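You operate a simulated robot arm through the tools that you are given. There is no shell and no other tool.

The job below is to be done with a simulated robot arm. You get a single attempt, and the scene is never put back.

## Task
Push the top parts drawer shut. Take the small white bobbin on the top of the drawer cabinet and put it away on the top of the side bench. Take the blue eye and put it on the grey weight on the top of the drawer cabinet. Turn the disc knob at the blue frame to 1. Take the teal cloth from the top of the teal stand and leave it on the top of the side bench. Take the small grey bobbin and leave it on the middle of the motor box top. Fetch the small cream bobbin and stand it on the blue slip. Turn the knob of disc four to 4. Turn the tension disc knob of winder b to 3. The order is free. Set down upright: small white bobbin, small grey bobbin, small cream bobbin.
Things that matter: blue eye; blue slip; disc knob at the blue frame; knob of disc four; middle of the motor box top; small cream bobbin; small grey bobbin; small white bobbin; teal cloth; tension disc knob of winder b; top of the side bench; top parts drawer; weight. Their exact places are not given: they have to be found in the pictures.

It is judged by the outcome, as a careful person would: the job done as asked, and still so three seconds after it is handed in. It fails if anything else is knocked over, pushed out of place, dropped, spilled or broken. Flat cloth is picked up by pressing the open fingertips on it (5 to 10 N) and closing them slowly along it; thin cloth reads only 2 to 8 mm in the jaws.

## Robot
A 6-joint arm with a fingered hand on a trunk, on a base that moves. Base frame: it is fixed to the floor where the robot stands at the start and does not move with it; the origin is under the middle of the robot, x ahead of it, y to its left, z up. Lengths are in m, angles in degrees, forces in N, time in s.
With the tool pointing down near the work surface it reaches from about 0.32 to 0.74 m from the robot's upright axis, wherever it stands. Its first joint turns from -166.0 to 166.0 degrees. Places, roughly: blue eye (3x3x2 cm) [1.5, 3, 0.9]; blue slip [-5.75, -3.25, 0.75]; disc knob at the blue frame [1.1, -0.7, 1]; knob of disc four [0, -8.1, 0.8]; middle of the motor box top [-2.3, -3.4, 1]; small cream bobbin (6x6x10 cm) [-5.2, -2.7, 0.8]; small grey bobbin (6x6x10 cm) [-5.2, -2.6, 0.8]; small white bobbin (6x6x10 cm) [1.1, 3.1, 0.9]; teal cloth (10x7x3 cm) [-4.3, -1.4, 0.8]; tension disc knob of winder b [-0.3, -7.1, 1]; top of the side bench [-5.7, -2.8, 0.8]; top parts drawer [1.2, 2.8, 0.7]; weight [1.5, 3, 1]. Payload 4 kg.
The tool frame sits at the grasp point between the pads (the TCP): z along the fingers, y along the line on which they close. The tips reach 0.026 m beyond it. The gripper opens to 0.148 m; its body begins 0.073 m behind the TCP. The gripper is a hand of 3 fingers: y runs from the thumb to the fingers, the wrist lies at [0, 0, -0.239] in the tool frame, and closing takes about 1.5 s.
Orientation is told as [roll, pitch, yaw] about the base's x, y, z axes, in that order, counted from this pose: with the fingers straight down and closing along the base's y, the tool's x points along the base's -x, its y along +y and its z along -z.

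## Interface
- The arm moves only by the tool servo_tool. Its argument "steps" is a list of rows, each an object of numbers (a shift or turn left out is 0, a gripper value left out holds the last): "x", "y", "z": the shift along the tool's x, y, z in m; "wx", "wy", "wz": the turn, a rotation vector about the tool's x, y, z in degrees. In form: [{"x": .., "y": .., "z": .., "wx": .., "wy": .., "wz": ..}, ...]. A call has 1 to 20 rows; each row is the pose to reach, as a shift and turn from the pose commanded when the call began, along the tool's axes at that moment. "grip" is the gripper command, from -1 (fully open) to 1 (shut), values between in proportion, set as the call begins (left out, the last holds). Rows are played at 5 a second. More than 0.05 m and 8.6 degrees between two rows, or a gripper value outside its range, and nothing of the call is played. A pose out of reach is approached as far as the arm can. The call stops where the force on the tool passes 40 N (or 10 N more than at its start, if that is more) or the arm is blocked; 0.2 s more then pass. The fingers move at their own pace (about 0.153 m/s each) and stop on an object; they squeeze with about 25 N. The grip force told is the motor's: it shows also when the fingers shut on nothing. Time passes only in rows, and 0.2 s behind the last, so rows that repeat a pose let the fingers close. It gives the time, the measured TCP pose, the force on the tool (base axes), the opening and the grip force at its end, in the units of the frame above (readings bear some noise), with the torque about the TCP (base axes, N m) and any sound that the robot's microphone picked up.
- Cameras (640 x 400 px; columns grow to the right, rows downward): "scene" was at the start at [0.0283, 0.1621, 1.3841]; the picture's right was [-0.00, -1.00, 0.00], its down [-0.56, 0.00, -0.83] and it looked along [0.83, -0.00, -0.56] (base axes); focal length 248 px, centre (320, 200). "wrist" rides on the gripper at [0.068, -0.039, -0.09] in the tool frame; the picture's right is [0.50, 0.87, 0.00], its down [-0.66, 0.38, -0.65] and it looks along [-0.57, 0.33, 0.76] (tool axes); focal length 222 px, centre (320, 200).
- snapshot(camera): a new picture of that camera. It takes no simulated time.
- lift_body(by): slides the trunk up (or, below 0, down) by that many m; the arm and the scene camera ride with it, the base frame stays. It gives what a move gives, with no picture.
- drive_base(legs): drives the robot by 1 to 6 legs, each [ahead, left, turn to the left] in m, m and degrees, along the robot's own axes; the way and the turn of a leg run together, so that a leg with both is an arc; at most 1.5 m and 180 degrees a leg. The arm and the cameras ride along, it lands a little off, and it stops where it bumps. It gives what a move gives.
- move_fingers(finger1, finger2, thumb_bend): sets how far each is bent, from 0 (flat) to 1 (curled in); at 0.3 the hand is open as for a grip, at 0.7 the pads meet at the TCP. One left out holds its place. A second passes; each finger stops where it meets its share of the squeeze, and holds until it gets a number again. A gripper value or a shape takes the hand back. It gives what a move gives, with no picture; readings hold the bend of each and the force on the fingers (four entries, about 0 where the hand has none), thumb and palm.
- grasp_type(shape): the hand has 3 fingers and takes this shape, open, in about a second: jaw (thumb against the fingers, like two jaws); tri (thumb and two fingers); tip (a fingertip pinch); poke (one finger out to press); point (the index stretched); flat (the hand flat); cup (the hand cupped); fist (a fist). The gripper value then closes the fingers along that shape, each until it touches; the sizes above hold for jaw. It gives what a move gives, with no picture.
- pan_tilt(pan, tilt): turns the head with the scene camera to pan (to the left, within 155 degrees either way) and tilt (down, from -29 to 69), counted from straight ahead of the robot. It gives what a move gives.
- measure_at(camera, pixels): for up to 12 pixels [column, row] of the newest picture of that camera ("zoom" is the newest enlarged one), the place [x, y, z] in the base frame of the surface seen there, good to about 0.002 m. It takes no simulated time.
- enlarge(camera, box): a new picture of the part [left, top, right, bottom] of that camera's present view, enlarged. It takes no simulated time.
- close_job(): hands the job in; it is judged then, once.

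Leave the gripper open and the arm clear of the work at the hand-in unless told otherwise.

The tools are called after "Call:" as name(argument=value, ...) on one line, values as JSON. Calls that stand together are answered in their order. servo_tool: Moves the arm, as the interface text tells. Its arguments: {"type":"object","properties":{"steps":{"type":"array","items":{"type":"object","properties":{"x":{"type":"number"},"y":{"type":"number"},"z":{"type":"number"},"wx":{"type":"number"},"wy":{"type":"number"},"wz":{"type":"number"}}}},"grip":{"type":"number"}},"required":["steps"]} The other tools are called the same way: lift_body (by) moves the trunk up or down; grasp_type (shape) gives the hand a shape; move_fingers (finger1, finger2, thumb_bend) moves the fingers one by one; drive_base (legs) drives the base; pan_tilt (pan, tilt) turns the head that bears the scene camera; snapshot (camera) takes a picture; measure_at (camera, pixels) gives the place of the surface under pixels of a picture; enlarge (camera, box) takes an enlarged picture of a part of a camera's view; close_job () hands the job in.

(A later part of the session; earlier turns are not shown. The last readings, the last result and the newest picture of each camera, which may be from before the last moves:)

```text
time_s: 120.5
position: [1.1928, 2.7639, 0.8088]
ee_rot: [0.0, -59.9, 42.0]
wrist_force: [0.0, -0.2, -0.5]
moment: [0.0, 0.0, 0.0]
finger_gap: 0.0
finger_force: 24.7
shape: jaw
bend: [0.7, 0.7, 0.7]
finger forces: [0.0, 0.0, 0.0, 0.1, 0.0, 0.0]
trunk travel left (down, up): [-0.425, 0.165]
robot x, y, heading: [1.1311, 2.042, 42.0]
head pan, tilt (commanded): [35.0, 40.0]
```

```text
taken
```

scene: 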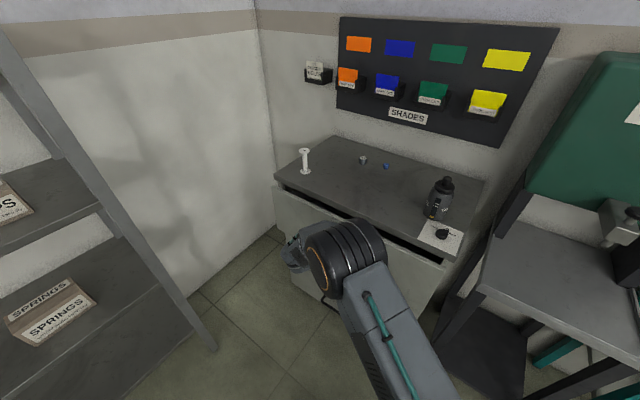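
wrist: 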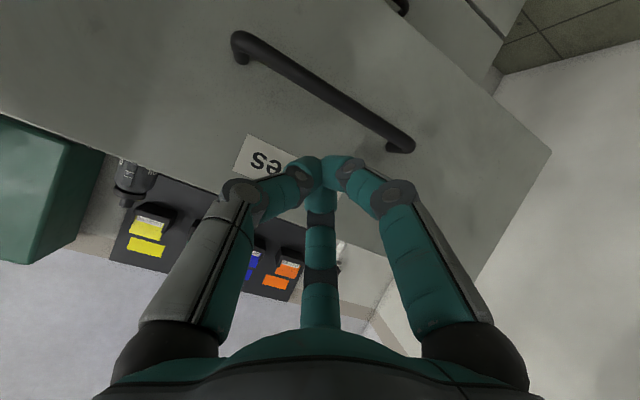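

The drawer has moved in with the hand. Continue pushing in small steps until it seats.

Call:
servo_tool(steps=[{"x": -0.005, "z": 0.0087}, {"x": -0.01, "z": 0.0173}, {"x": -0.015, "z": 0.026}, {"x": -0.02, "z": 0.0346}, {"x": -0.024, "z": 0.0416}, {"x": -0.024, "z": 0.0416}])

Call:
snapshot(camera="scene")

```text
time_s: 121.9
position: [1.2302, 2.7943, 0.808]
ee_rot: [-0.1, -60.0, 42.1]
wrist_force: [-12.3, -13.6, 1.3]
moment: [-0.09, 0.11, -0.07]
finger_gap: 0.0
finger_force: 25.3
shape: jaw
bend: [0.7, 0.7, 0.7]
finger forces: [0.1, 0.0, 0.0, 0.0, 0.1, 0.0]
trunk travel left (down, up): [-0.425, 0.165]
robot x, y, heading: [1.1335, 2.04, 41.7]
head pan, tilt (commanded): [35.0, 40.0]
```

```text
taken
```

scene: 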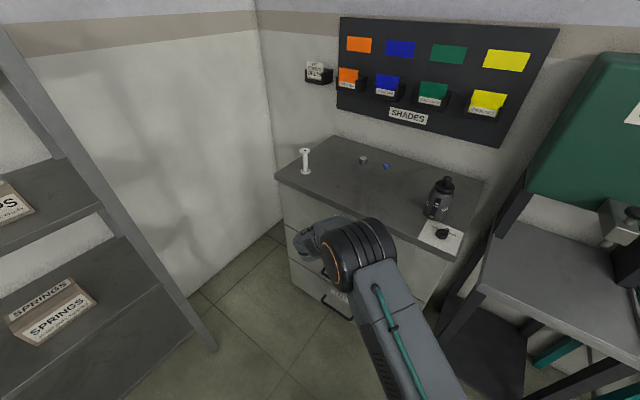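

The hand now meets 18 N with the tips at n≈2.81: the drawer is against its stop. Back off and check.

Call:
servo_tool(steps=[{"x": 0.01, "z": -0.0173}, {"x": 0.025, "z": -0.0433}, {"x": 0.045, "z": -0.0779}, {"x": 0.065, "z": -0.1126}, {"x": 0.085, "z": -0.1472}, {"x": 0.105, "z": -0.1819}, {"x": 0.13, "z": -0.2252}, {"x": 0.13, "z": -0.2252}])

Call:
servo_tool(steps=[{"x": -0.0346, "z": -0.02}, {"x": -0.0693, "z": -0.04}, {"x": -0.1039, "z": -0.06}, {"x": -0.1386, "z": -0.08}, {"x": -0.1732, "z": -0.1}, {"x": -0.2078, "z": -0.12}, {"x": -0.2425, "z": -0.14}, {"x": -0.2771, "z": -0.16}, {"x": -0.2771, "z": -0.16}])

Call:
servo_tool(steps=[{"y": -0.03, "wy": 5}, {"y": -0.07, "wy": 10}, {"y": -0.11, "wy": 15}, {"y": -0.15, "wy": 20}, {"y": -0.19, "wy": 25}, {"y": -0.235, "wy": 30}, {"y": -0.28, "wy": 35}, {"y": -0.325, "wy": 40}, {"y": -0.37, "wy": 45}, {"y": -0.415, "wy": 50}, {"y": -0.46, "wy": 55}, {"y": -0.505, "wy": 60}, {"y": -0.505, "wy": 60}], grip=-1)

Call:
snapshot(camera="scene")

```text
time_s: 123.7
position: [1.0354, 2.6207, 0.8123]
ee_rot: [0.1, -60.0, 41.8]
wrist_force: [-1.3, 0.7, 0.4]
moment: [0.0, -0.01, 0.02]
finger_gap: 0.0
finger_force: 24.8
shape: jaw
bend: [0.7, 0.7, 0.7]
finger forces: [0.1, 0.1, 0.0, 0.1, 0.1, 0.0]
trunk travel left (down, up): [-0.425, 0.165]
robot x, y, heading: [1.1359, 2.0399, 42.1]
head pan, tilt (commanded): [35.0, 40.0]
```

```text
time_s: 125.7
position: [1.0391, 2.6201, 1.1291]
ee_rot: [0.0, -59.9, 42.0]
wrist_force: [-0.7, -0.3, -0.2]
moment: [-0.01, 0.01, 0.0]
finger_gap: 0.0
finger_force: 25.3
shape: jaw
bend: [0.7, 0.7, 0.7]
finger forces: [0.0, 0.0, 0.0, 0.0, 0.0, 0.0]
trunk travel left (down, up): [-0.425, 0.165]
robot x, y, heading: [1.1327, 2.0428, 41.9]
head pan, tilt (commanded): [35.0, 40.0]
```

```text
time_s: 128.5
position: [1.3733, 2.2421, 1.1293]
ee_rot: [-0.1, 0.0, 41.9]
wrist_force: [0.5, 0.7, -0.7]
moment: [-0.02, 0.01, 0.01]
finger_gap: 0.1479
finger_force: 0.1
shape: jaw
bend: [0.3, 0.3, 0.3]
finger forces: [0.0, 0.0, 0.1, 0.1, 0.0, 0.0]
trunk travel left (down, up): [-0.425, 0.165]
robot x, y, heading: [1.1365, 2.037, 41.8]
head pan, tilt (commanded): [35.0, 40.0]
```

```text
taken
```

scene: 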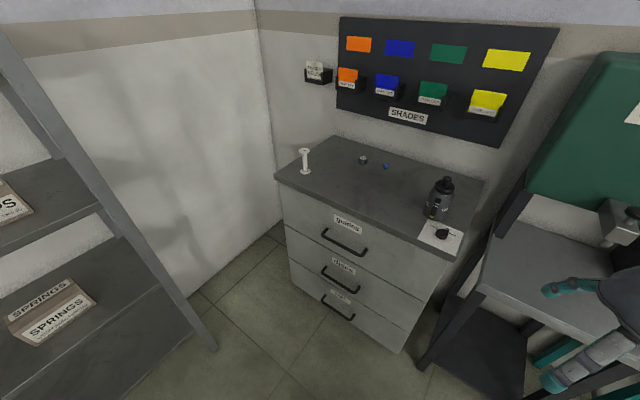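

The top drawer appears flush with the others. Verify faces and zoom on the small items.

Call:
measure_at(camera="scene", pixels=[[310, 215], [400, 265], [325, 260], [395, 305], [343, 225], [343, 262]])

Call:
enlarge(camera="scene", box=[340, 145, 404, 185])

Call:
measure_at(camera="zoom", pixels=[[230, 115], [228, 140], [230, 170], [210, 150], [252, 150], [460, 205], [462, 225], [445, 205], [478, 205], [455, 240]])

```text
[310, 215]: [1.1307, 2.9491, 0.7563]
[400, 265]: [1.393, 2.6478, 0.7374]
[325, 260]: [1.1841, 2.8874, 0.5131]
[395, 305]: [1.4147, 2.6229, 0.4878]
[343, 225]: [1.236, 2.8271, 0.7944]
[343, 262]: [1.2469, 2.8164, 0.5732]
```

```text
10.00 times, centred on (372, 165) of scene
```

zoom: 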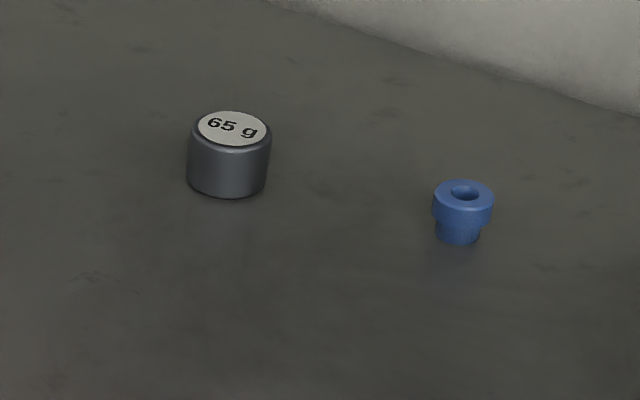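

```text
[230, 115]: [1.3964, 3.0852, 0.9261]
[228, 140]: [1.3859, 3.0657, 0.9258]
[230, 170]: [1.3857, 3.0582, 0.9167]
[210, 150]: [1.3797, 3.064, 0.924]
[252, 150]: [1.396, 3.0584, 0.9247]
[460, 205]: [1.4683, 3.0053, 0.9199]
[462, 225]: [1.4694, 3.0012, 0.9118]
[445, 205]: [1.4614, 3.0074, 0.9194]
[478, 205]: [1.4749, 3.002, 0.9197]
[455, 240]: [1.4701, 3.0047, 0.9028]
```

The drawer is flush (n≈2.81 like the one below). The eye is at about (1.470,3.006), the weight at (1.389,3.07) with its top at z=0.926. Measure the wall board and bins and table top to check clearance for the wrist.

Call:
measure_at(camera="scene", pixels=[[432, 105], [385, 92], [345, 87], [485, 110], [408, 117], [420, 130], [316, 75], [375, 175], [400, 180], [345, 165], [330, 155], [440, 190]])

```text
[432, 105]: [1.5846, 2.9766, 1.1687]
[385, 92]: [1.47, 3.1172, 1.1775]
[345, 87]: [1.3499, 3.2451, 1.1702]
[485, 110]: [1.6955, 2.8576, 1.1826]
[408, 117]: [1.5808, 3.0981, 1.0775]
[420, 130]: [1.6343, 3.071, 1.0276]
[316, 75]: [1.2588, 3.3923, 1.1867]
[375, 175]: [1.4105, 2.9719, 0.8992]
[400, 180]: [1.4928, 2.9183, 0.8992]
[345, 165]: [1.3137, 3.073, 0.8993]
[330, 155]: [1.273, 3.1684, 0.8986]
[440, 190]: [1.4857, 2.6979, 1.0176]
```

Bins' fronts are at n≈3.175 and z≈1.15–1.2; the eye is at n=3.108, so a nearly vertical tool leaning 6° back gives clearance. Slide left 0.40 and ahead 0.25 to stand right at the cabinet.

Call:
drive_base(legs=[[0, 0.4, 0], [0.25, 0, 0]])

Call:
pan_tilt(pan=0, tilt=40)

Call:
snapshot(camera="scene")

Call:
snapshot(camera="wrist")

```text
time_s: 132.4
position: [1.3029, 2.6935, 1.1291]
ee_rot: [0.0, 0.0, 41.4]
wrist_force: [-0.8, 0.1, 0.1]
moment: [0.01, -0.01, 0.02]
finger_gap: 0.1479
finger_force: 0.0
shape: jaw
bend: [0.3, 0.3, 0.3]
finger forces: [0.0, 0.0, 0.0, 0.0, 0.0, 0.0]
trunk travel left (down, up): [-0.425, 0.165]
robot x, y, heading: [1.0603, 2.4961, 41.3]
head pan, tilt (commanded): [35.0, 40.0]
```

```text
time_s: 133.4
position: [1.3022, 2.6936, 1.1284]
ee_rot: [-0.1, 0.0, 41.3]
wrist_force: [0.1, 0.3, -0.3]
moment: [-0.02, -0.01, -0.04]
finger_gap: 0.1477
finger_force: 0.0
shape: jaw
bend: [0.3, 0.3, 0.3]
finger forces: [0.0, 0.0, 0.0, 0.1, 0.0, 0.1]
trunk travel left (down, up): [-0.425, 0.165]
robot x, y, heading: [1.0632, 2.4911, 41.4]
head pan, tilt (commanded): [0.0, 40.0]
```

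```text
taken
```

scene: 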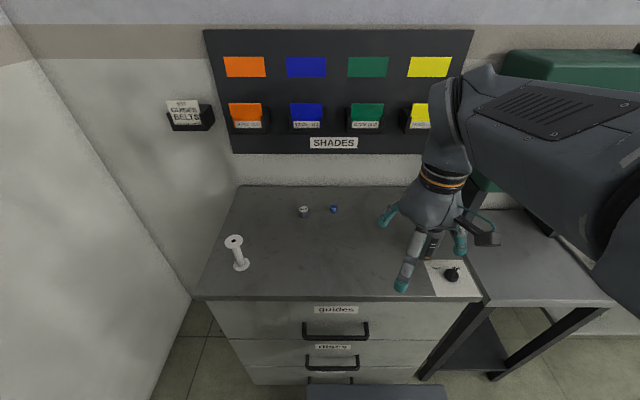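

```text
taken
```

wrist: 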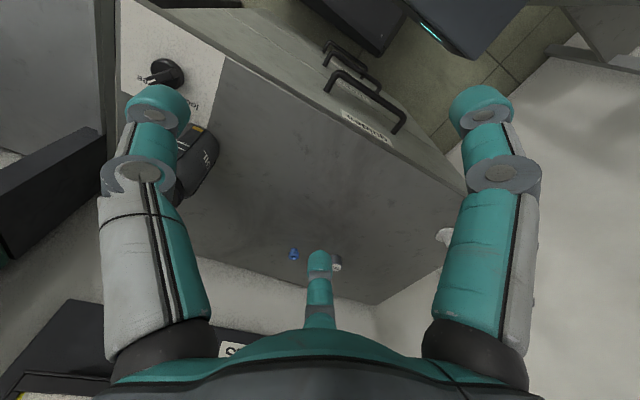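

Everything is in view: weight (304,211), eye (334,209), bobbin (237,252). Zoom for precise positions.

Call:
enlarge(camera="scene", box=[280, 190, 360, 240])

Call:
measure_at(camera="zoom", pixels=[[190, 145], [190, 190], [160, 170], [220, 170], [190, 130], [190, 160], [432, 145], [432, 160], [410, 155], [455, 155], [432, 135], [432, 175]])

Call:
enlarge(camera="scene", box=[200, 220, 280, 280])

Call:
measure_at(camera="zoom", pixels=[[270, 145], [270, 180], [300, 250], [325, 370], [270, 380], [385, 380], [210, 150], [330, 150]])

```text
8.00 times, centred on (320, 215) of scene
```

zoom: 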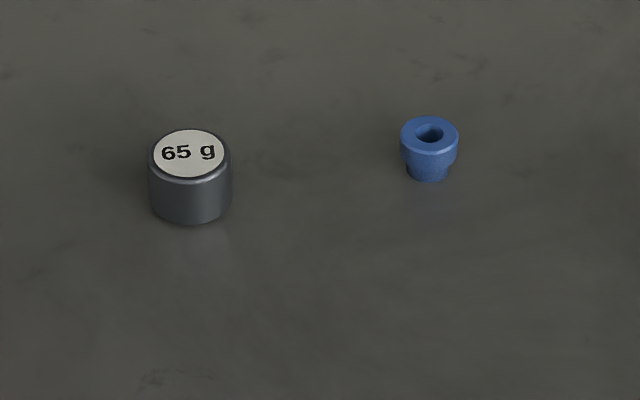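

```text
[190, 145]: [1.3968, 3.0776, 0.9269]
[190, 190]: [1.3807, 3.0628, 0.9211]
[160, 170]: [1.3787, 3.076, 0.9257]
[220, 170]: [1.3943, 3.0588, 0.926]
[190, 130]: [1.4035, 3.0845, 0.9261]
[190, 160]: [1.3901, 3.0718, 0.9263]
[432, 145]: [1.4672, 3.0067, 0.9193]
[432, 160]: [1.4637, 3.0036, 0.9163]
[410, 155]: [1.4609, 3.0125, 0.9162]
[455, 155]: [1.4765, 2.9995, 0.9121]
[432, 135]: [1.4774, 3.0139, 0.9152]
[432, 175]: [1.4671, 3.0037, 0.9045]
```

```text
6.67 times, centred on (240, 250) of scene
```

zoom: 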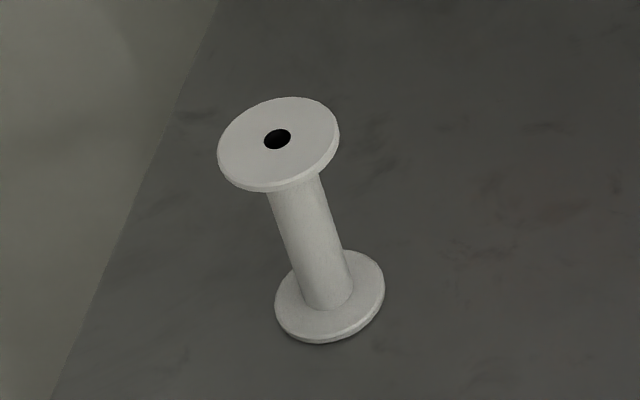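

```text
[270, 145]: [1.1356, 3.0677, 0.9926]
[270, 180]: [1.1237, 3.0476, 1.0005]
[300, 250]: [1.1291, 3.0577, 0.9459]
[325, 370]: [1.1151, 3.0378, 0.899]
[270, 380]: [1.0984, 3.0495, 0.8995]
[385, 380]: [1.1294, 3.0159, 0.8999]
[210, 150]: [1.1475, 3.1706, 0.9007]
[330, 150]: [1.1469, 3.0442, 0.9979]
```

Bobbin centre ≈(1.1325,3.070), top z=1.000; eye centre ≈(1.4735,3.0107); weight centre ≈(1.3925,3.074). Move over the eye at z≈1.02 with fingers half closed and 6° lean.

Call:
servo_tool(steps=[{"x": -0.035, "y": 0.014, "z": 0.0, "wy": -1}, {"x": -0.073, "y": 0.028, "z": 0.0, "wy": -2}, {"x": -0.111, "y": 0.042, "z": 0.01, "wy": -3}, {"x": -0.149, "y": 0.056, "z": 0.02, "wy": -4}, {"x": -0.187, "y": 0.07, "z": 0.035, "wy": -5}, {"x": -0.225, "y": 0.084, "z": 0.05, "wy": -6}, {"x": -0.263, "y": 0.098, "z": 0.07, "wy": -6}, {"x": -0.301, "y": 0.112, "z": 0.09, "wy": -6}, {"x": -0.338, "y": 0.1246, "z": 0.108, "wy": -6}, {"x": -0.338, "y": 0.1246, "z": 0.108, "wy": -6}], grip=0.1)

Call:
snapshot(camera="wrist")

Call:
snapshot(camera="scene")

```text
time_s: 135.6
position: [1.474, 3.0117, 1.0204]
ee_rot: [0.1, -6.0, 41.4]
wrist_force: [0.4, 0.1, -0.8]
moment: [0.01, 0.01, 0.03]
finger_gap: 0.067
finger_force: 0.0
shape: jaw
bend: [0.39, 0.39, 0.7]
finger forces: [0.0, 0.1, 0.0, 0.1, 0.1, 0.0]
trunk travel left (down, up): [-0.425, 0.165]
robot x, y, heading: [1.0621, 2.4922, 41.1]
head pan, tilt (commanded): [0.0, 40.0]
```

```text
taken
```

wrist: 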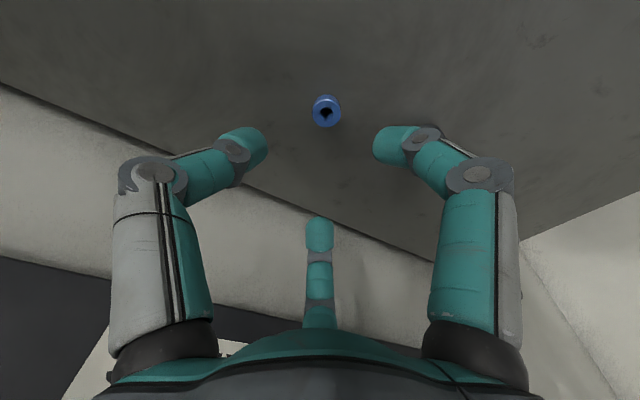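

```text
taken
```

scene: 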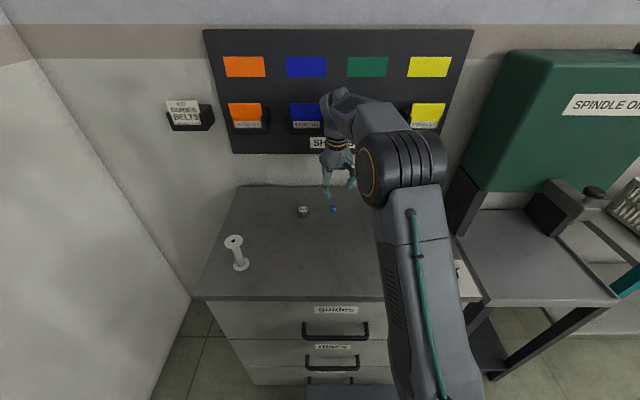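

The eye is seen at (326,108) between the fingers. Zoom the wrist view to pin its centre.

Call:
enlarge(camera="wrist", box=[294, 85, 358, 135])

Call:
measure_at(camera="zoom", pixels=[[250, 220], [390, 220], [320, 310], [320, 160], [320, 100], [270, 280], [375, 280]])

```text
8.00 times, centred on (326, 110) of wrist
```

zoom: 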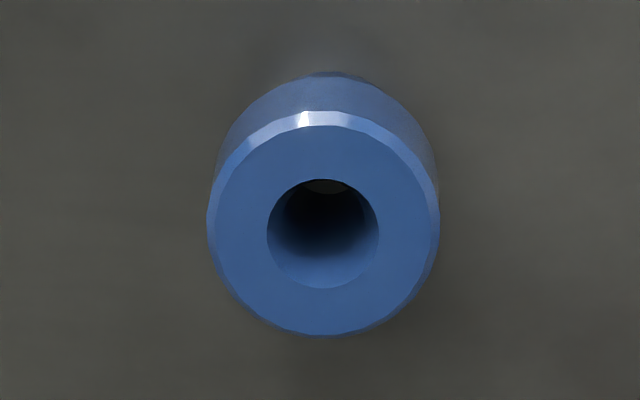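

```text
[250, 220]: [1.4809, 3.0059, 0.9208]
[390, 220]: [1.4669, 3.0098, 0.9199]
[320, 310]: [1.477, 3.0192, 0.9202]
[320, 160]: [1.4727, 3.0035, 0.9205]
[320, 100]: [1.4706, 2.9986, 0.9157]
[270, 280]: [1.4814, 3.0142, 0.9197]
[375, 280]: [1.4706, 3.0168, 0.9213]
```

Eye centre (1.4743,3.010), nearly under the TCP. Descend to TCP z≈0.930 (tips about 4 mm above the top).

Call:
servo_tool(steps=[{"x": 0.003, "y": 0, "z": 0.022}, {"x": 0.006, "y": -0.001, "z": 0.045}, {"x": 0.009, "y": -0.0015, "z": 0.068}, {"x": 0.0123, "y": -0.0015, "z": 0.082}, {"x": 0.0123, "y": -0.0015, "z": 0.0892}, {"x": 0.0123, "y": -0.0015, "z": 0.0892}])

Call:
snapshot(camera="wrist")

```text
time_s: 137.0
position: [1.4724, 3.0113, 0.9313]
ee_rot: [0.1, -6.0, 41.4]
wrist_force: [0.0, 0.6, 0.2]
moment: [0.01, -0.03, -0.05]
finger_gap: 0.0671
finger_force: 0.0
shape: jaw
bend: [0.39, 0.39, 0.7]
finger forces: [0.0, 0.0, 0.1, 0.0, 0.0, 0.1]
trunk travel left (down, up): [-0.425, 0.165]
robot x, y, heading: [1.0593, 2.4958, 41.3]
head pan, tilt (commanded): [0.0, 40.0]
```

```text
taken
```

wrist: 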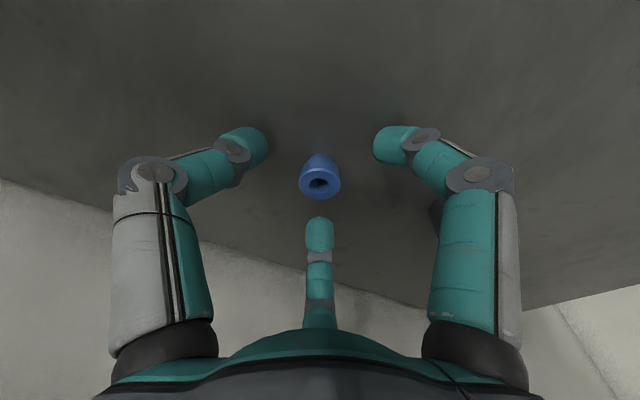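

The eye sits between the three fingertips. Close on it.

Call:
servo_tool(steps=[{"z": 0}, {"z": 0}, {"z": 0}, {"z": 0}, {"z": 0}, {"z": 0}], grip=1)

Call:
snapshot(camera="wrist")

```text
time_s: 138.4
position: [1.4723, 3.0106, 0.9317]
ee_rot: [0.0, -6.0, 41.3]
wrist_force: [-0.1, 1.1, -0.2]
moment: [0.0, 0.0, 0.0]
finger_gap: 0.0188
finger_force: 24.7
shape: jaw
bend: [0.74, 0.74, 0.7]
finger forces: [22.3, 22.0, 0.0, 0.1, 22.6, 0.0]
trunk travel left (down, up): [-0.425, 0.165]
robot x, y, heading: [1.0592, 2.4928, 41.1]
head pan, tilt (commanded): [0.0, 40.0]
```

```text
taken
```

wrist: 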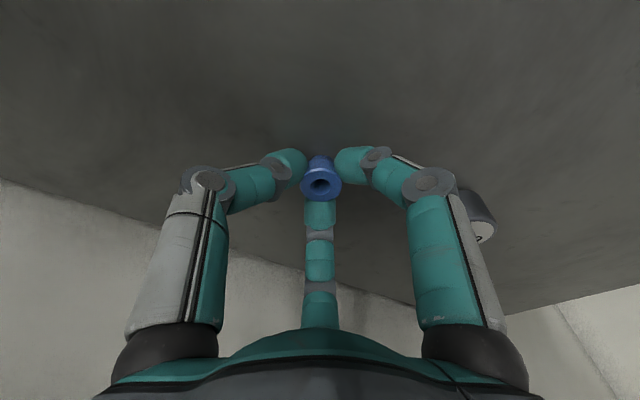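

All three fingers hold it (gap 19 mm). Lift 6 cm and look.

Call:
servo_tool(steps=[{"x": -0.0012, "z": -0.012}, {"x": -0.0025, "z": -0.024}, {"x": -0.0042, "z": -0.04}, {"x": -0.0063, "z": -0.06}, {"x": -0.0063, "z": -0.06}])

Call:
snapshot(camera="wrist")

Call:
enlarge(camera="scene", box=[280, 140, 400, 240])

```text
time_s: 139.6
position: [1.4716, 3.0087, 0.9934]
ee_rot: [0.0, -5.9, 41.3]
wrist_force: [0.2, 0.3, -0.8]
moment: [-0.05, -0.02, 0.01]
finger_gap: 0.0188
finger_force: 25.5
shape: jaw
bend: [0.74, 0.74, 0.7]
finger forces: [22.1, 22.0, 0.1, 0.0, 22.5, 0.0]
trunk travel left (down, up): [-0.425, 0.165]
robot x, y, heading: [1.0637, 2.4946, 41.5]
head pan, tilt (commanded): [0.0, 40.0]
```

```text
taken
```

wrist: 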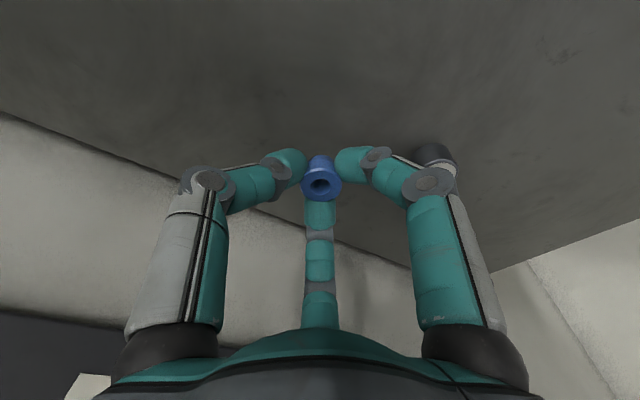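

```text
4.00 times, centred on (340, 190) of scene
```

zoom: 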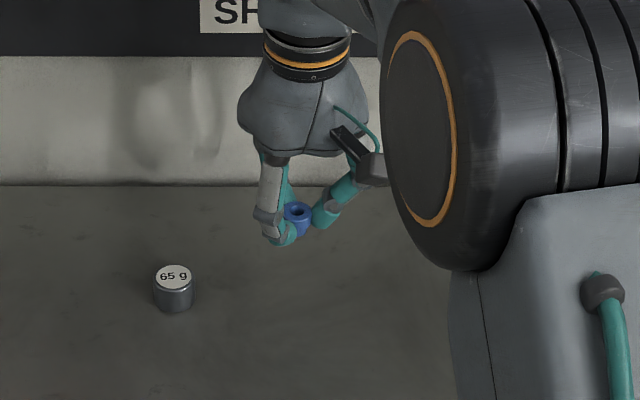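

The eye is held upright in the fingertips. Measure its flange position relative to the TCP.

Call:
enlarge(camera="wrist", box=[288, 145, 352, 215])

Call:
measure_at(camera="wrist", pixels=[[308, 181], [333, 181], [320, 195], [320, 171], [320, 164], [320, 158]])

```text
5.71 times, centred on (320, 180) of wrist
```

zoom: 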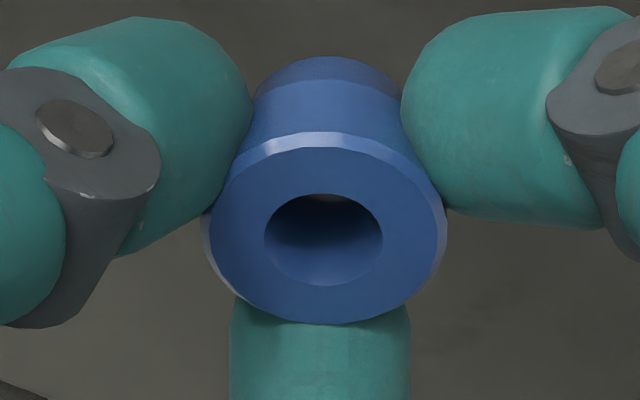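

```text
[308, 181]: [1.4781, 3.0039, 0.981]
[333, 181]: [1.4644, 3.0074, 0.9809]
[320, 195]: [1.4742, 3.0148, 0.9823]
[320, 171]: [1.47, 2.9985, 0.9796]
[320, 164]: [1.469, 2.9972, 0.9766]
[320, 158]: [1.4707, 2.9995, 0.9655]
```

Eye centre is within 2 mm of the TCP, its bottom 33 mm below it. Move over the weight (1.3926,3.0739), staying high.

Call:
servo_tool(steps=[{"x": 0.003, "y": 0.02}, {"x": 0.006, "y": 0.04, "z": -0.001}, {"x": 0.009, "y": 0.06, "z": -0.001}, {"x": 0.012, "y": 0.08, "z": -0.0015}, {"x": 0.015, "y": 0.1029, "z": -0.0016}, {"x": 0.015, "y": 0.1029, "z": -0.0016}])

Call:
snapshot(camera="wrist")

Call:
enlarge(camera="scene", box=[260, 160, 360, 240])

```text
time_s: 141.0
position: [1.3936, 3.075, 0.9933]
ee_rot: [-0.1, -6.0, 41.2]
wrist_force: [-0.3, -1.1, -1.4]
moment: [-0.05, 0.0, -0.03]
finger_gap: 0.0188
finger_force: 24.9
shape: jaw
bend: [0.74, 0.74, 0.7]
finger forces: [22.4, 22.0, 0.0, 0.0, 22.7, 0.0]
trunk travel left (down, up): [-0.425, 0.165]
robot x, y, heading: [1.058, 2.4949, 41.2]
head pan, tilt (commanded): [0.0, 40.0]
```

```text
taken
```

wrist: 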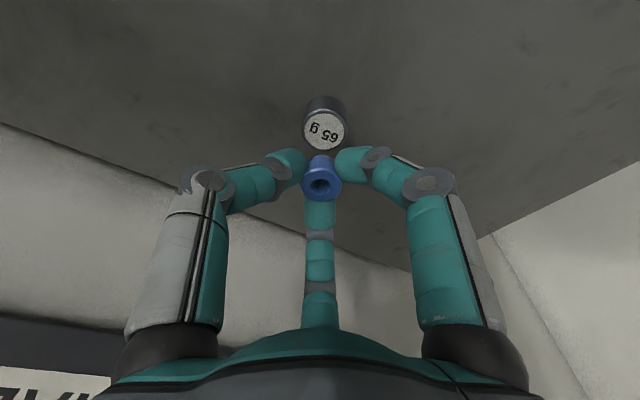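

```text
5.00 times, centred on (310, 200) of scene
```

zoom: 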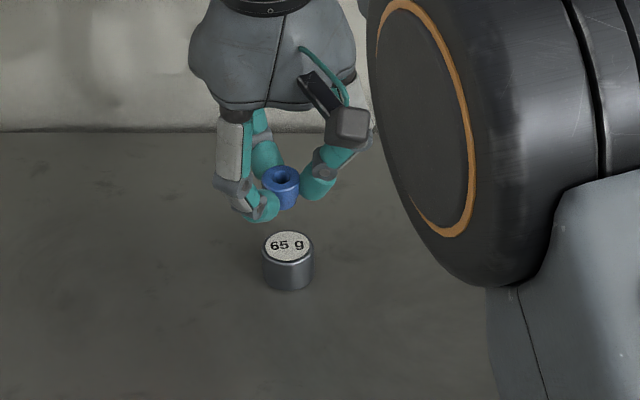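

The wrist camera sees the weight top at (324,131). Zoom and measure its centre once more.

Call:
enlarge(camera="wrist", box=[292, 90, 356, 160])

Call:
measure_at(camera="wrist", pixels=[[310, 131], [340, 131], [325, 117], [325, 147], [325, 131]])

```text
5.71 times, centred on (324, 125) of wrist
```

zoom: 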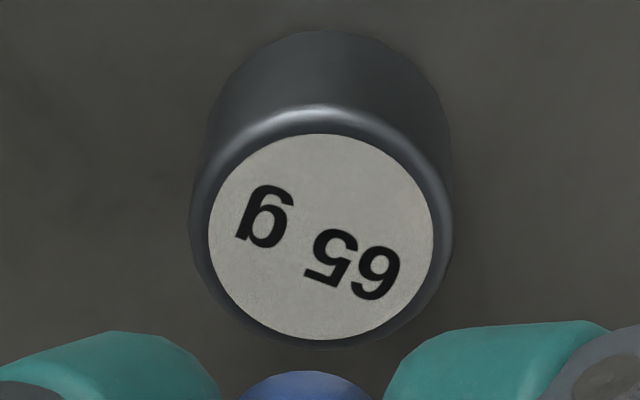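

```text
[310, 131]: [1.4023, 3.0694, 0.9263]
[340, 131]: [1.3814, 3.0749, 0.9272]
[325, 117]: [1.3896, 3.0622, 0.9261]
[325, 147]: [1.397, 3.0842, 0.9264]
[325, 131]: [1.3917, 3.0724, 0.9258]
```

Alignment is within 1.5 mm. Lower by 32 mm, then feel for contact.

Call:
servo_tool(steps=[{"x": 0.001, "y": 0.0005, "z": 0.01}, {"x": 0.003, "y": 0.001, "z": 0.02}, {"x": 0.0038, "y": 0.001, "z": 0.028}, {"x": 0.0042, "y": 0.001, "z": 0.032}, {"x": 0.0042, "y": 0.001, "z": 0.032}])

Call:
enlarge(camera="scene", box=[260, 160, 360, 240])

```text
time_s: 142.2
position: [1.3917, 3.076, 0.9589]
ee_rot: [0.0, -6.0, 41.3]
wrist_force: [-1.0, -0.3, 0.0]
moment: [0.01, 0.0, 0.04]
finger_gap: 0.0189
finger_force: 25.1
shape: jaw
bend: [0.74, 0.74, 0.7]
finger forces: [22.3, 22.0, 0.0, 0.0, 22.7, 0.0]
trunk travel left (down, up): [-0.425, 0.165]
robot x, y, heading: [1.0606, 2.493, 41.6]
head pan, tilt (commanded): [0.0, 40.0]
```

```text
5.00 times, centred on (310, 200) of scene
```

zoom: 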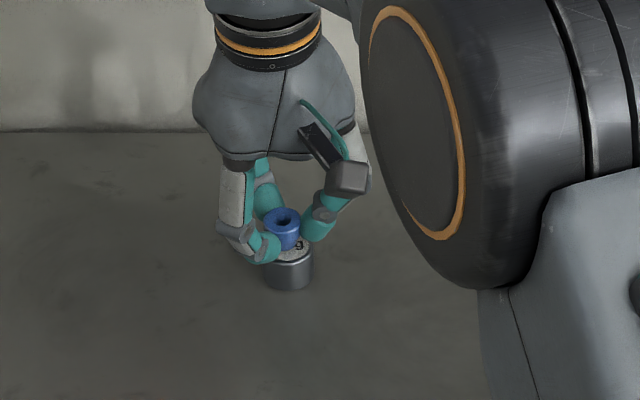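

Nearly touching. Lower 2 mm more in small steps and read the force.

Call:
servo_tool(steps=[{"z": 0.001}, {"z": 0.001}, {"z": 0.001}])

Call:
servo_tool(steps=[{"z": 0.001}, {"z": 0.001}, {"z": 0.001}])

```text
time_s: 143.0
position: [1.3934, 3.0754, 0.9581]
ee_rot: [0.0, -6.0, 41.4]
wrist_force: [0.2, 0.8, -0.3]
moment: [0.0, -0.02, 0.01]
finger_gap: 0.0188
finger_force: 25.3
shape: jaw
bend: [0.74, 0.74, 0.7]
finger forces: [22.4, 22.1, 0.0, 0.1, 22.7, 0.1]
trunk travel left (down, up): [-0.425, 0.165]
robot x, y, heading: [1.0628, 2.4946, 41.3]
head pan, tilt (commanded): [0.0, 40.0]
```

```text
time_s: 143.8
position: [1.3927, 3.0766, 0.9572]
ee_rot: [0.0, -6.0, 41.2]
wrist_force: [0.3, -0.5, 0.5]
moment: [-0.01, -0.05, 0.02]
finger_gap: 0.0189
finger_force: 25.7
shape: jaw
bend: [0.74, 0.74, 0.7]
finger forces: [22.5, 21.9, 0.1, 0.0, 22.7, 0.0]
trunk travel left (down, up): [-0.425, 0.165]
robot x, y, heading: [1.0646, 2.4913, 41.4]
head pan, tilt (commanded): [0.0, 40.0]
```

No contact force yet. One more millimetre at a time.

Call:
servo_tool(steps=[{"z": 0.001}, {"z": 0.001}, {"z": 0.001}])

Call:
servo_tool(steps=[{"z": 0.001}, {"z": 0.001}, {"z": 0.001}])

Call:
enlarge(camera="wrist", box=[280, 120, 360, 220])

```text
time_s: 144.6
position: [1.3935, 3.0749, 0.957]
ee_rot: [0.0, -6.0, 41.4]
wrist_force: [0.3, 0.6, 3.7]
moment: [-0.04, 0.05, -0.01]
finger_gap: 0.0187
finger_force: 25.3
shape: jaw
bend: [0.74, 0.74, 0.7]
finger forces: [23.1, 23.2, 0.0, 0.0, 23.2, 0.1]
trunk travel left (down, up): [-0.425, 0.165]
robot x, y, heading: [1.0642, 2.4915, 41.5]
head pan, tilt (commanded): [0.0, 40.0]
```

```text
time_s: 145.4
position: [1.3929, 3.0754, 0.9558]
ee_rot: [0.0, -6.1, 41.4]
wrist_force: [1.8, 2.8, 8.4]
moment: [0.02, -0.02, -0.03]
finger_gap: 0.0193
finger_force: 24.8
shape: jaw
bend: [0.74, 0.74, 0.7]
finger forces: [23.9, 25.0, 0.0, 0.1, 24.5, 0.0]
trunk travel left (down, up): [-0.425, 0.165]
robot x, y, heading: [1.0619, 2.4944, 41.6]
head pan, tilt (commanded): [0.0, 40.0]
```

```text
4.00 times, centred on (320, 170) of wrist
```

zoom: 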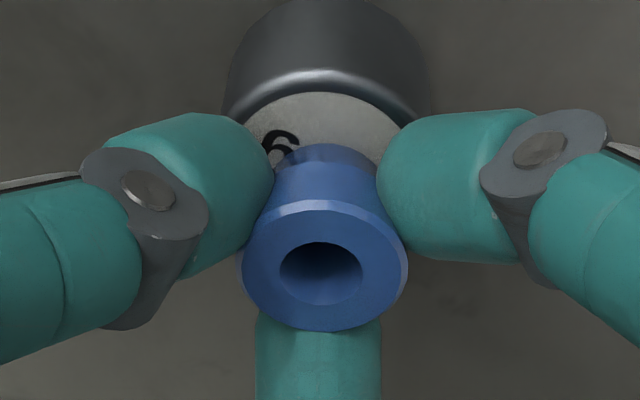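

Contact (8 N up). Ease 1 mm, then open the fingers partly to release.

Call:
servo_tool(steps=[{"z": -0.001}, {"z": -0.001}])

Call:
servo_tool(steps=[{"z": 0}, {"z": 0}, {"z": 0}, {"z": 0}], grip=0.3)

Call:
enlarge(camera="wrist", box=[280, 120, 360, 220])

Call:
enlarge(camera="scene", box=[260, 160, 360, 240])

```text
time_s: 146.0
position: [1.3913, 3.0732, 0.9577]
ee_rot: [0.0, -6.0, 41.3]
wrist_force: [0.9, 1.3, 6.4]
moment: [-0.02, -0.03, -0.02]
finger_gap: 0.0191
finger_force: 25.2
shape: jaw
bend: [0.74, 0.74, 0.7]
finger forces: [23.5, 24.5, 0.0, 0.1, 24.4, 0.1]
trunk travel left (down, up): [-0.425, 0.165]
robot x, y, heading: [1.063, 2.494, 41.6]
head pan, tilt (commanded): [0.0, 40.0]
```

```text
time_s: 147.0
position: [1.3915, 3.0758, 0.956]
ee_rot: [0.1, -6.0, 41.2]
wrist_force: [-0.2, 0.1, 1.2]
moment: [0.01, 0.04, -0.01]
finger_gap: 0.0515
finger_force: 0.0
shape: jaw
bend: [0.77, 0.77, 0.7]
finger forces: [0.0, 0.0, 0.1, 0.0, 0.0, 0.1]
trunk travel left (down, up): [-0.425, 0.165]
robot x, y, heading: [1.0611, 2.4929, 41.5]
head pan, tilt (commanded): [0.0, 40.0]
```

```text
4.00 times, centred on (320, 170) of wrist
```

zoom: 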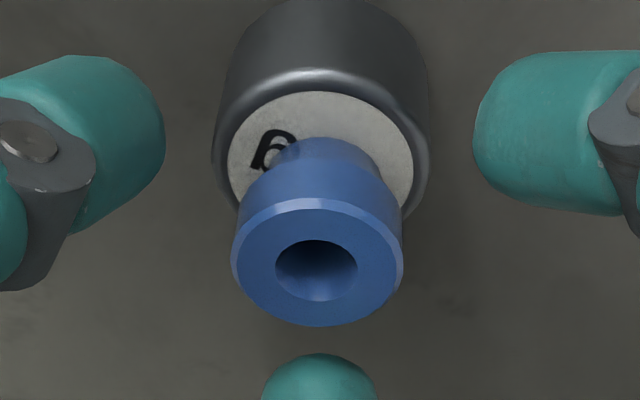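

```text
5.00 times, centred on (310, 200) of scene
```

zoom: 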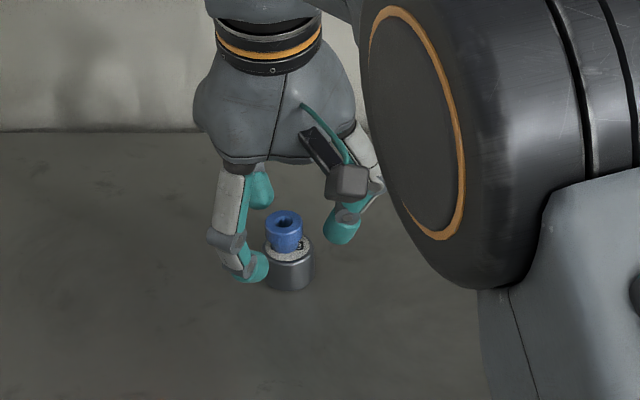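

The eye stands on the weight. Raise the hand straight up, 12 cm.

Call:
servo_tool(steps=[{"x": -0.0021, "z": -0.02}, {"x": -0.0052, "z": -0.05}, {"x": -0.0084, "z": -0.08}, {"x": -0.0126, "z": -0.12}, {"x": -0.0157, "z": -0.15}, {"x": -0.0157, "z": -0.15}])

Call:
enlarge(camera="scene", box=[260, 180, 360, 240])

```text
time_s: 148.4
position: [1.3917, 3.0728, 1.1067]
ee_rot: [0.0, -5.9, 41.3]
wrist_force: [0.4, 0.3, 0.7]
moment: [-0.03, 0.0, -0.01]
finger_gap: 0.0518
finger_force: 0.1
shape: jaw
bend: [0.77, 0.77, 0.7]
finger forces: [0.1, 0.0, 0.0, 0.0, 0.0, 0.1]
trunk travel left (down, up): [-0.425, 0.165]
robot x, y, heading: [1.0623, 2.495, 41.2]
head pan, tilt (commanded): [0.0, 40.0]
```

```text
6.40 times, centred on (310, 210) of scene
```

zoom: 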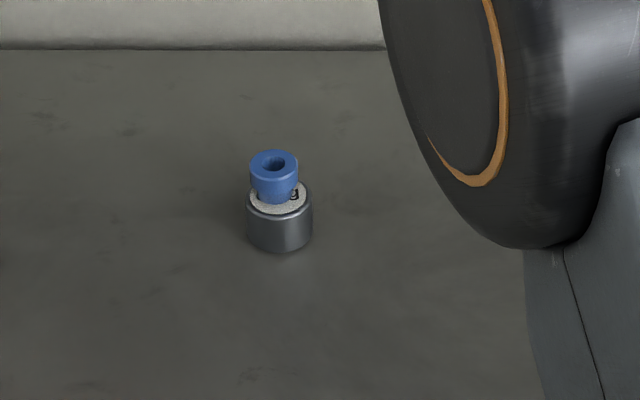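

Blue eye is done. Next the white bobbin: move above it at the same height, straightening the tool and opening the fingers.

Call:
servo_tool(steps=[{"x": 0.0325, "y": 0.0282, "z": -0.0034, "wy": 1}, {"x": 0.065, "y": 0.0564, "z": -0.0068, "wy": 2}, {"x": 0.0976, "y": 0.0846, "z": -0.0102, "wy": 3}, {"x": 0.13, "y": 0.1128, "z": -0.0137, "wy": 4}, {"x": 0.1627, "y": 0.141, "z": -0.0171, "wy": 5}, {"x": 0.1952, "y": 0.1692, "z": -0.0205, "wy": 6}, {"x": 0.1952, "y": 0.1692, "z": -0.0205, "wy": 6}], grip=-1)

Call:
snapshot(camera="wrist")

Call:
snapshot(camera="scene")

```text
time_s: 150.0
position: [1.1329, 3.07, 1.1055]
ee_rot: [0.0, 0.0, 41.3]
wrist_force: [0.4, 0.4, 0.3]
moment: [-0.04, 0.03, 0.0]
finger_gap: 0.1478
finger_force: 0.0
shape: jaw
bend: [0.3, 0.3, 0.3]
finger forces: [0.1, 0.0, 0.0, 0.1, 0.0, 0.0]
trunk travel left (down, up): [-0.425, 0.165]
robot x, y, heading: [1.0603, 2.493, 41.5]
head pan, tilt (commanded): [0.0, 40.0]
```

```text
taken
```

wrist: 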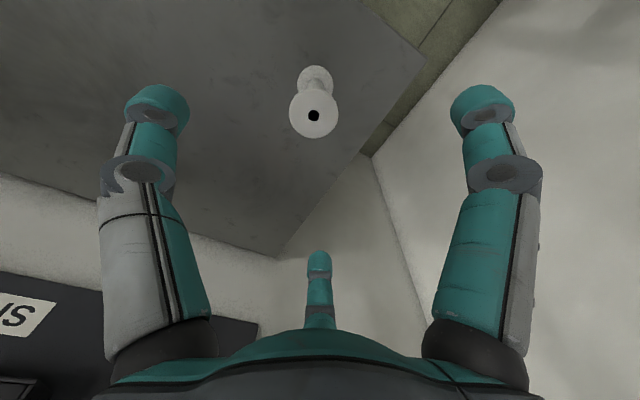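

```text
taken
```

scene: 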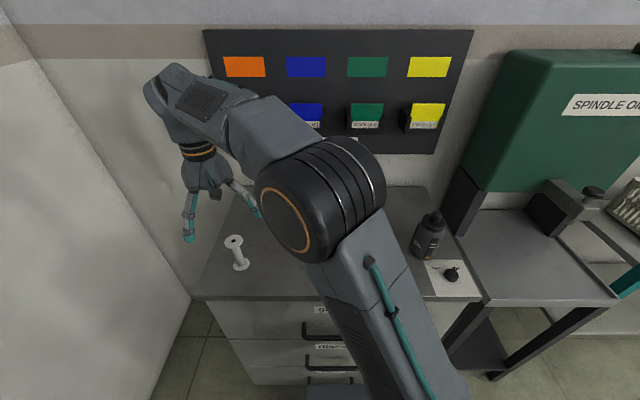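

The bobbin's top hole is at (314,115), a bit off-axis. Measure it in the wrist view.

Call:
enlarge(camera="wrist", box=[282, 80, 346, 140])

Call:
measure_at(camera="wrist", pixels=[[294, 113], [334, 113], [314, 96], [314, 134], [314, 122], [304, 115], [323, 115]])

```text
6.67 times, centred on (314, 110) of wrist
```

zoom: 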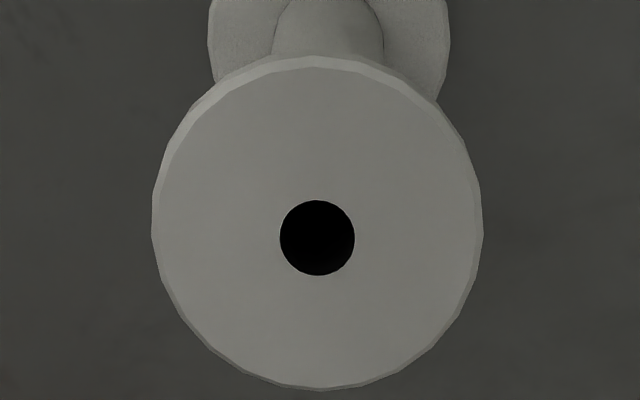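

```text
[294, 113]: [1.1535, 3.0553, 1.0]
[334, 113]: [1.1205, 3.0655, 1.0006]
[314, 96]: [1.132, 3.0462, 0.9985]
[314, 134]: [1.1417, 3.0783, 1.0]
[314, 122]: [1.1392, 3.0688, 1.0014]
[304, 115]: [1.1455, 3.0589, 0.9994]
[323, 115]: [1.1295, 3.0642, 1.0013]
```

Bobbin centre (1.1375,3.0618), flange about 44 mm wide. Shift by 9 mm and descend to grip the core just above its middle.

Call:
servo_tool(steps=[{"x": 0.0019, "y": -0.0092, "z": 0.01}, {"x": 0.0019, "y": -0.0092, "z": 0.04}, {"x": 0.0019, "y": -0.0092, "z": 0.075}, {"x": 0.0019, "y": -0.0092, "z": 0.105}, {"x": 0.0019, "y": -0.0092, "z": 0.1275}, {"x": 0.0019, "y": -0.0092, "z": 0.1275}])

Call:
snapshot(camera="wrist")

```text
time_s: 151.4
position: [1.1399, 3.0663, 0.982]
ee_rot: [0.0, 0.0, 41.2]
wrist_force: [0.9, -0.4, 0.0]
moment: [0.0, 0.02, 0.0]
finger_gap: 0.1479
finger_force: 0.0
shape: jaw
bend: [0.3, 0.3, 0.3]
finger forces: [0.0, 0.0, 0.0, 0.1, 0.0, 0.1]
trunk travel left (down, up): [-0.425, 0.165]
robot x, y, heading: [1.0646, 2.4925, 41.2]
head pan, tilt (commanded): [0.0, 40.0]
```

```text
taken
```

wrist: 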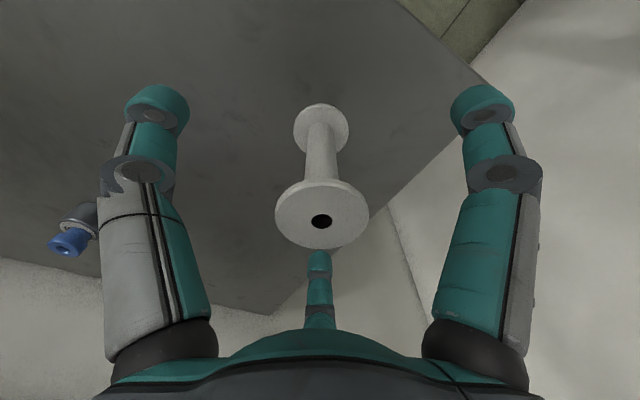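

Bobbin is centred between the fingers. Close.

Call:
servo_tool(steps=[{"z": 0}, {"z": 0}, {"z": 0}, {"z": 0}, {"z": 0}, {"z": 0}, {"z": 0}, {"z": 0}], grip=1)

Call:
snapshot(camera="wrist")

```text
time_s: 153.2
position: [1.1395, 3.0677, 0.982]
ee_rot: [0.0, 0.0, 41.3]
wrist_force: [0.2, 0.1, -0.5]
moment: [0.02, 0.01, -0.04]
finger_gap: 0.0144
finger_force: 25.1
shape: jaw
bend: [0.73, 0.73, 0.7]
finger forces: [21.6, 21.3, 0.0, 0.0, 22.5, 0.0]
trunk travel left (down, up): [-0.425, 0.165]
robot x, y, heading: [1.0599, 2.4946, 41.5]
head pan, tilt (commanded): [0.0, 40.0]
```

```text
taken
```

wrist: 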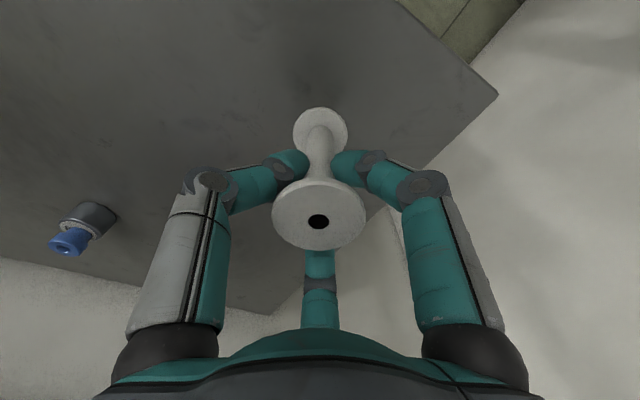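

Gripped at about 22 N per finger. Lift 15 cm, then bring it in front of the robot.

Call:
servo_tool(steps=[{"z": -0.02}, {"z": -0.05}, {"z": -0.09}, {"z": -0.13}, {"z": -0.16}, {"x": 0.007, "y": -0.045, "z": -0.16}, {"x": 0.014, "y": -0.09, "z": -0.16}, {"x": 0.021, "y": -0.135, "z": -0.16}, {"x": 0.028, "y": -0.18, "z": -0.16}, {"x": 0.035, "y": -0.225, "z": -0.16}, {"x": 0.042, "y": -0.27, "z": -0.16}, {"x": 0.05, "y": -0.315, "z": -0.16}, {"x": 0.058, "y": -0.355, "z": -0.16}, {"x": 0.058, "y": -0.38, "z": -0.16}, {"x": 0.058, "y": -0.38, "z": -0.16}])

Call:
snapshot(camera="wrist")

Call:
snapshot(camera="scene")

```text
time_s: 156.4
position: [1.3484, 2.7381, 1.1403]
ee_rot: [0.0, 0.0, 41.4]
wrist_force: [-1.0, 0.4, -0.5]
moment: [0.0, -0.02, -0.02]
finger_gap: 0.0147
finger_force: 25.3
shape: jaw
bend: [0.73, 0.73, 0.7]
finger forces: [21.4, 21.3, 0.0, 0.0, 22.7, 0.0]
trunk travel left (down, up): [-0.425, 0.165]
robot x, y, heading: [1.0642, 2.4919, 41.4]
head pan, tilt (commanded): [0.0, 40.0]
```

```text
taken
```

wrist: 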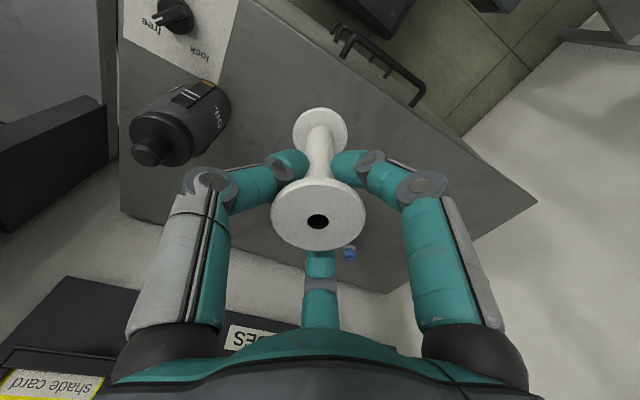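

```text
taken
```

scene: 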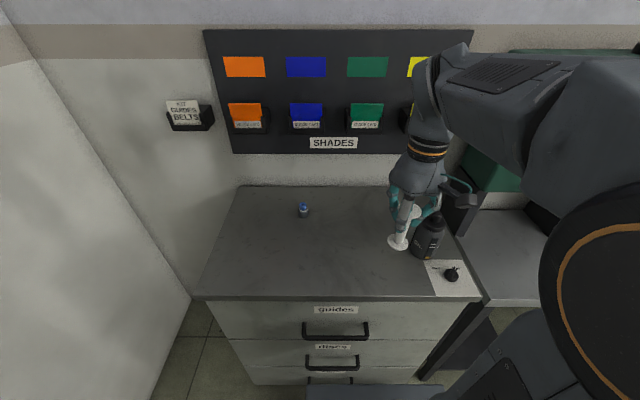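

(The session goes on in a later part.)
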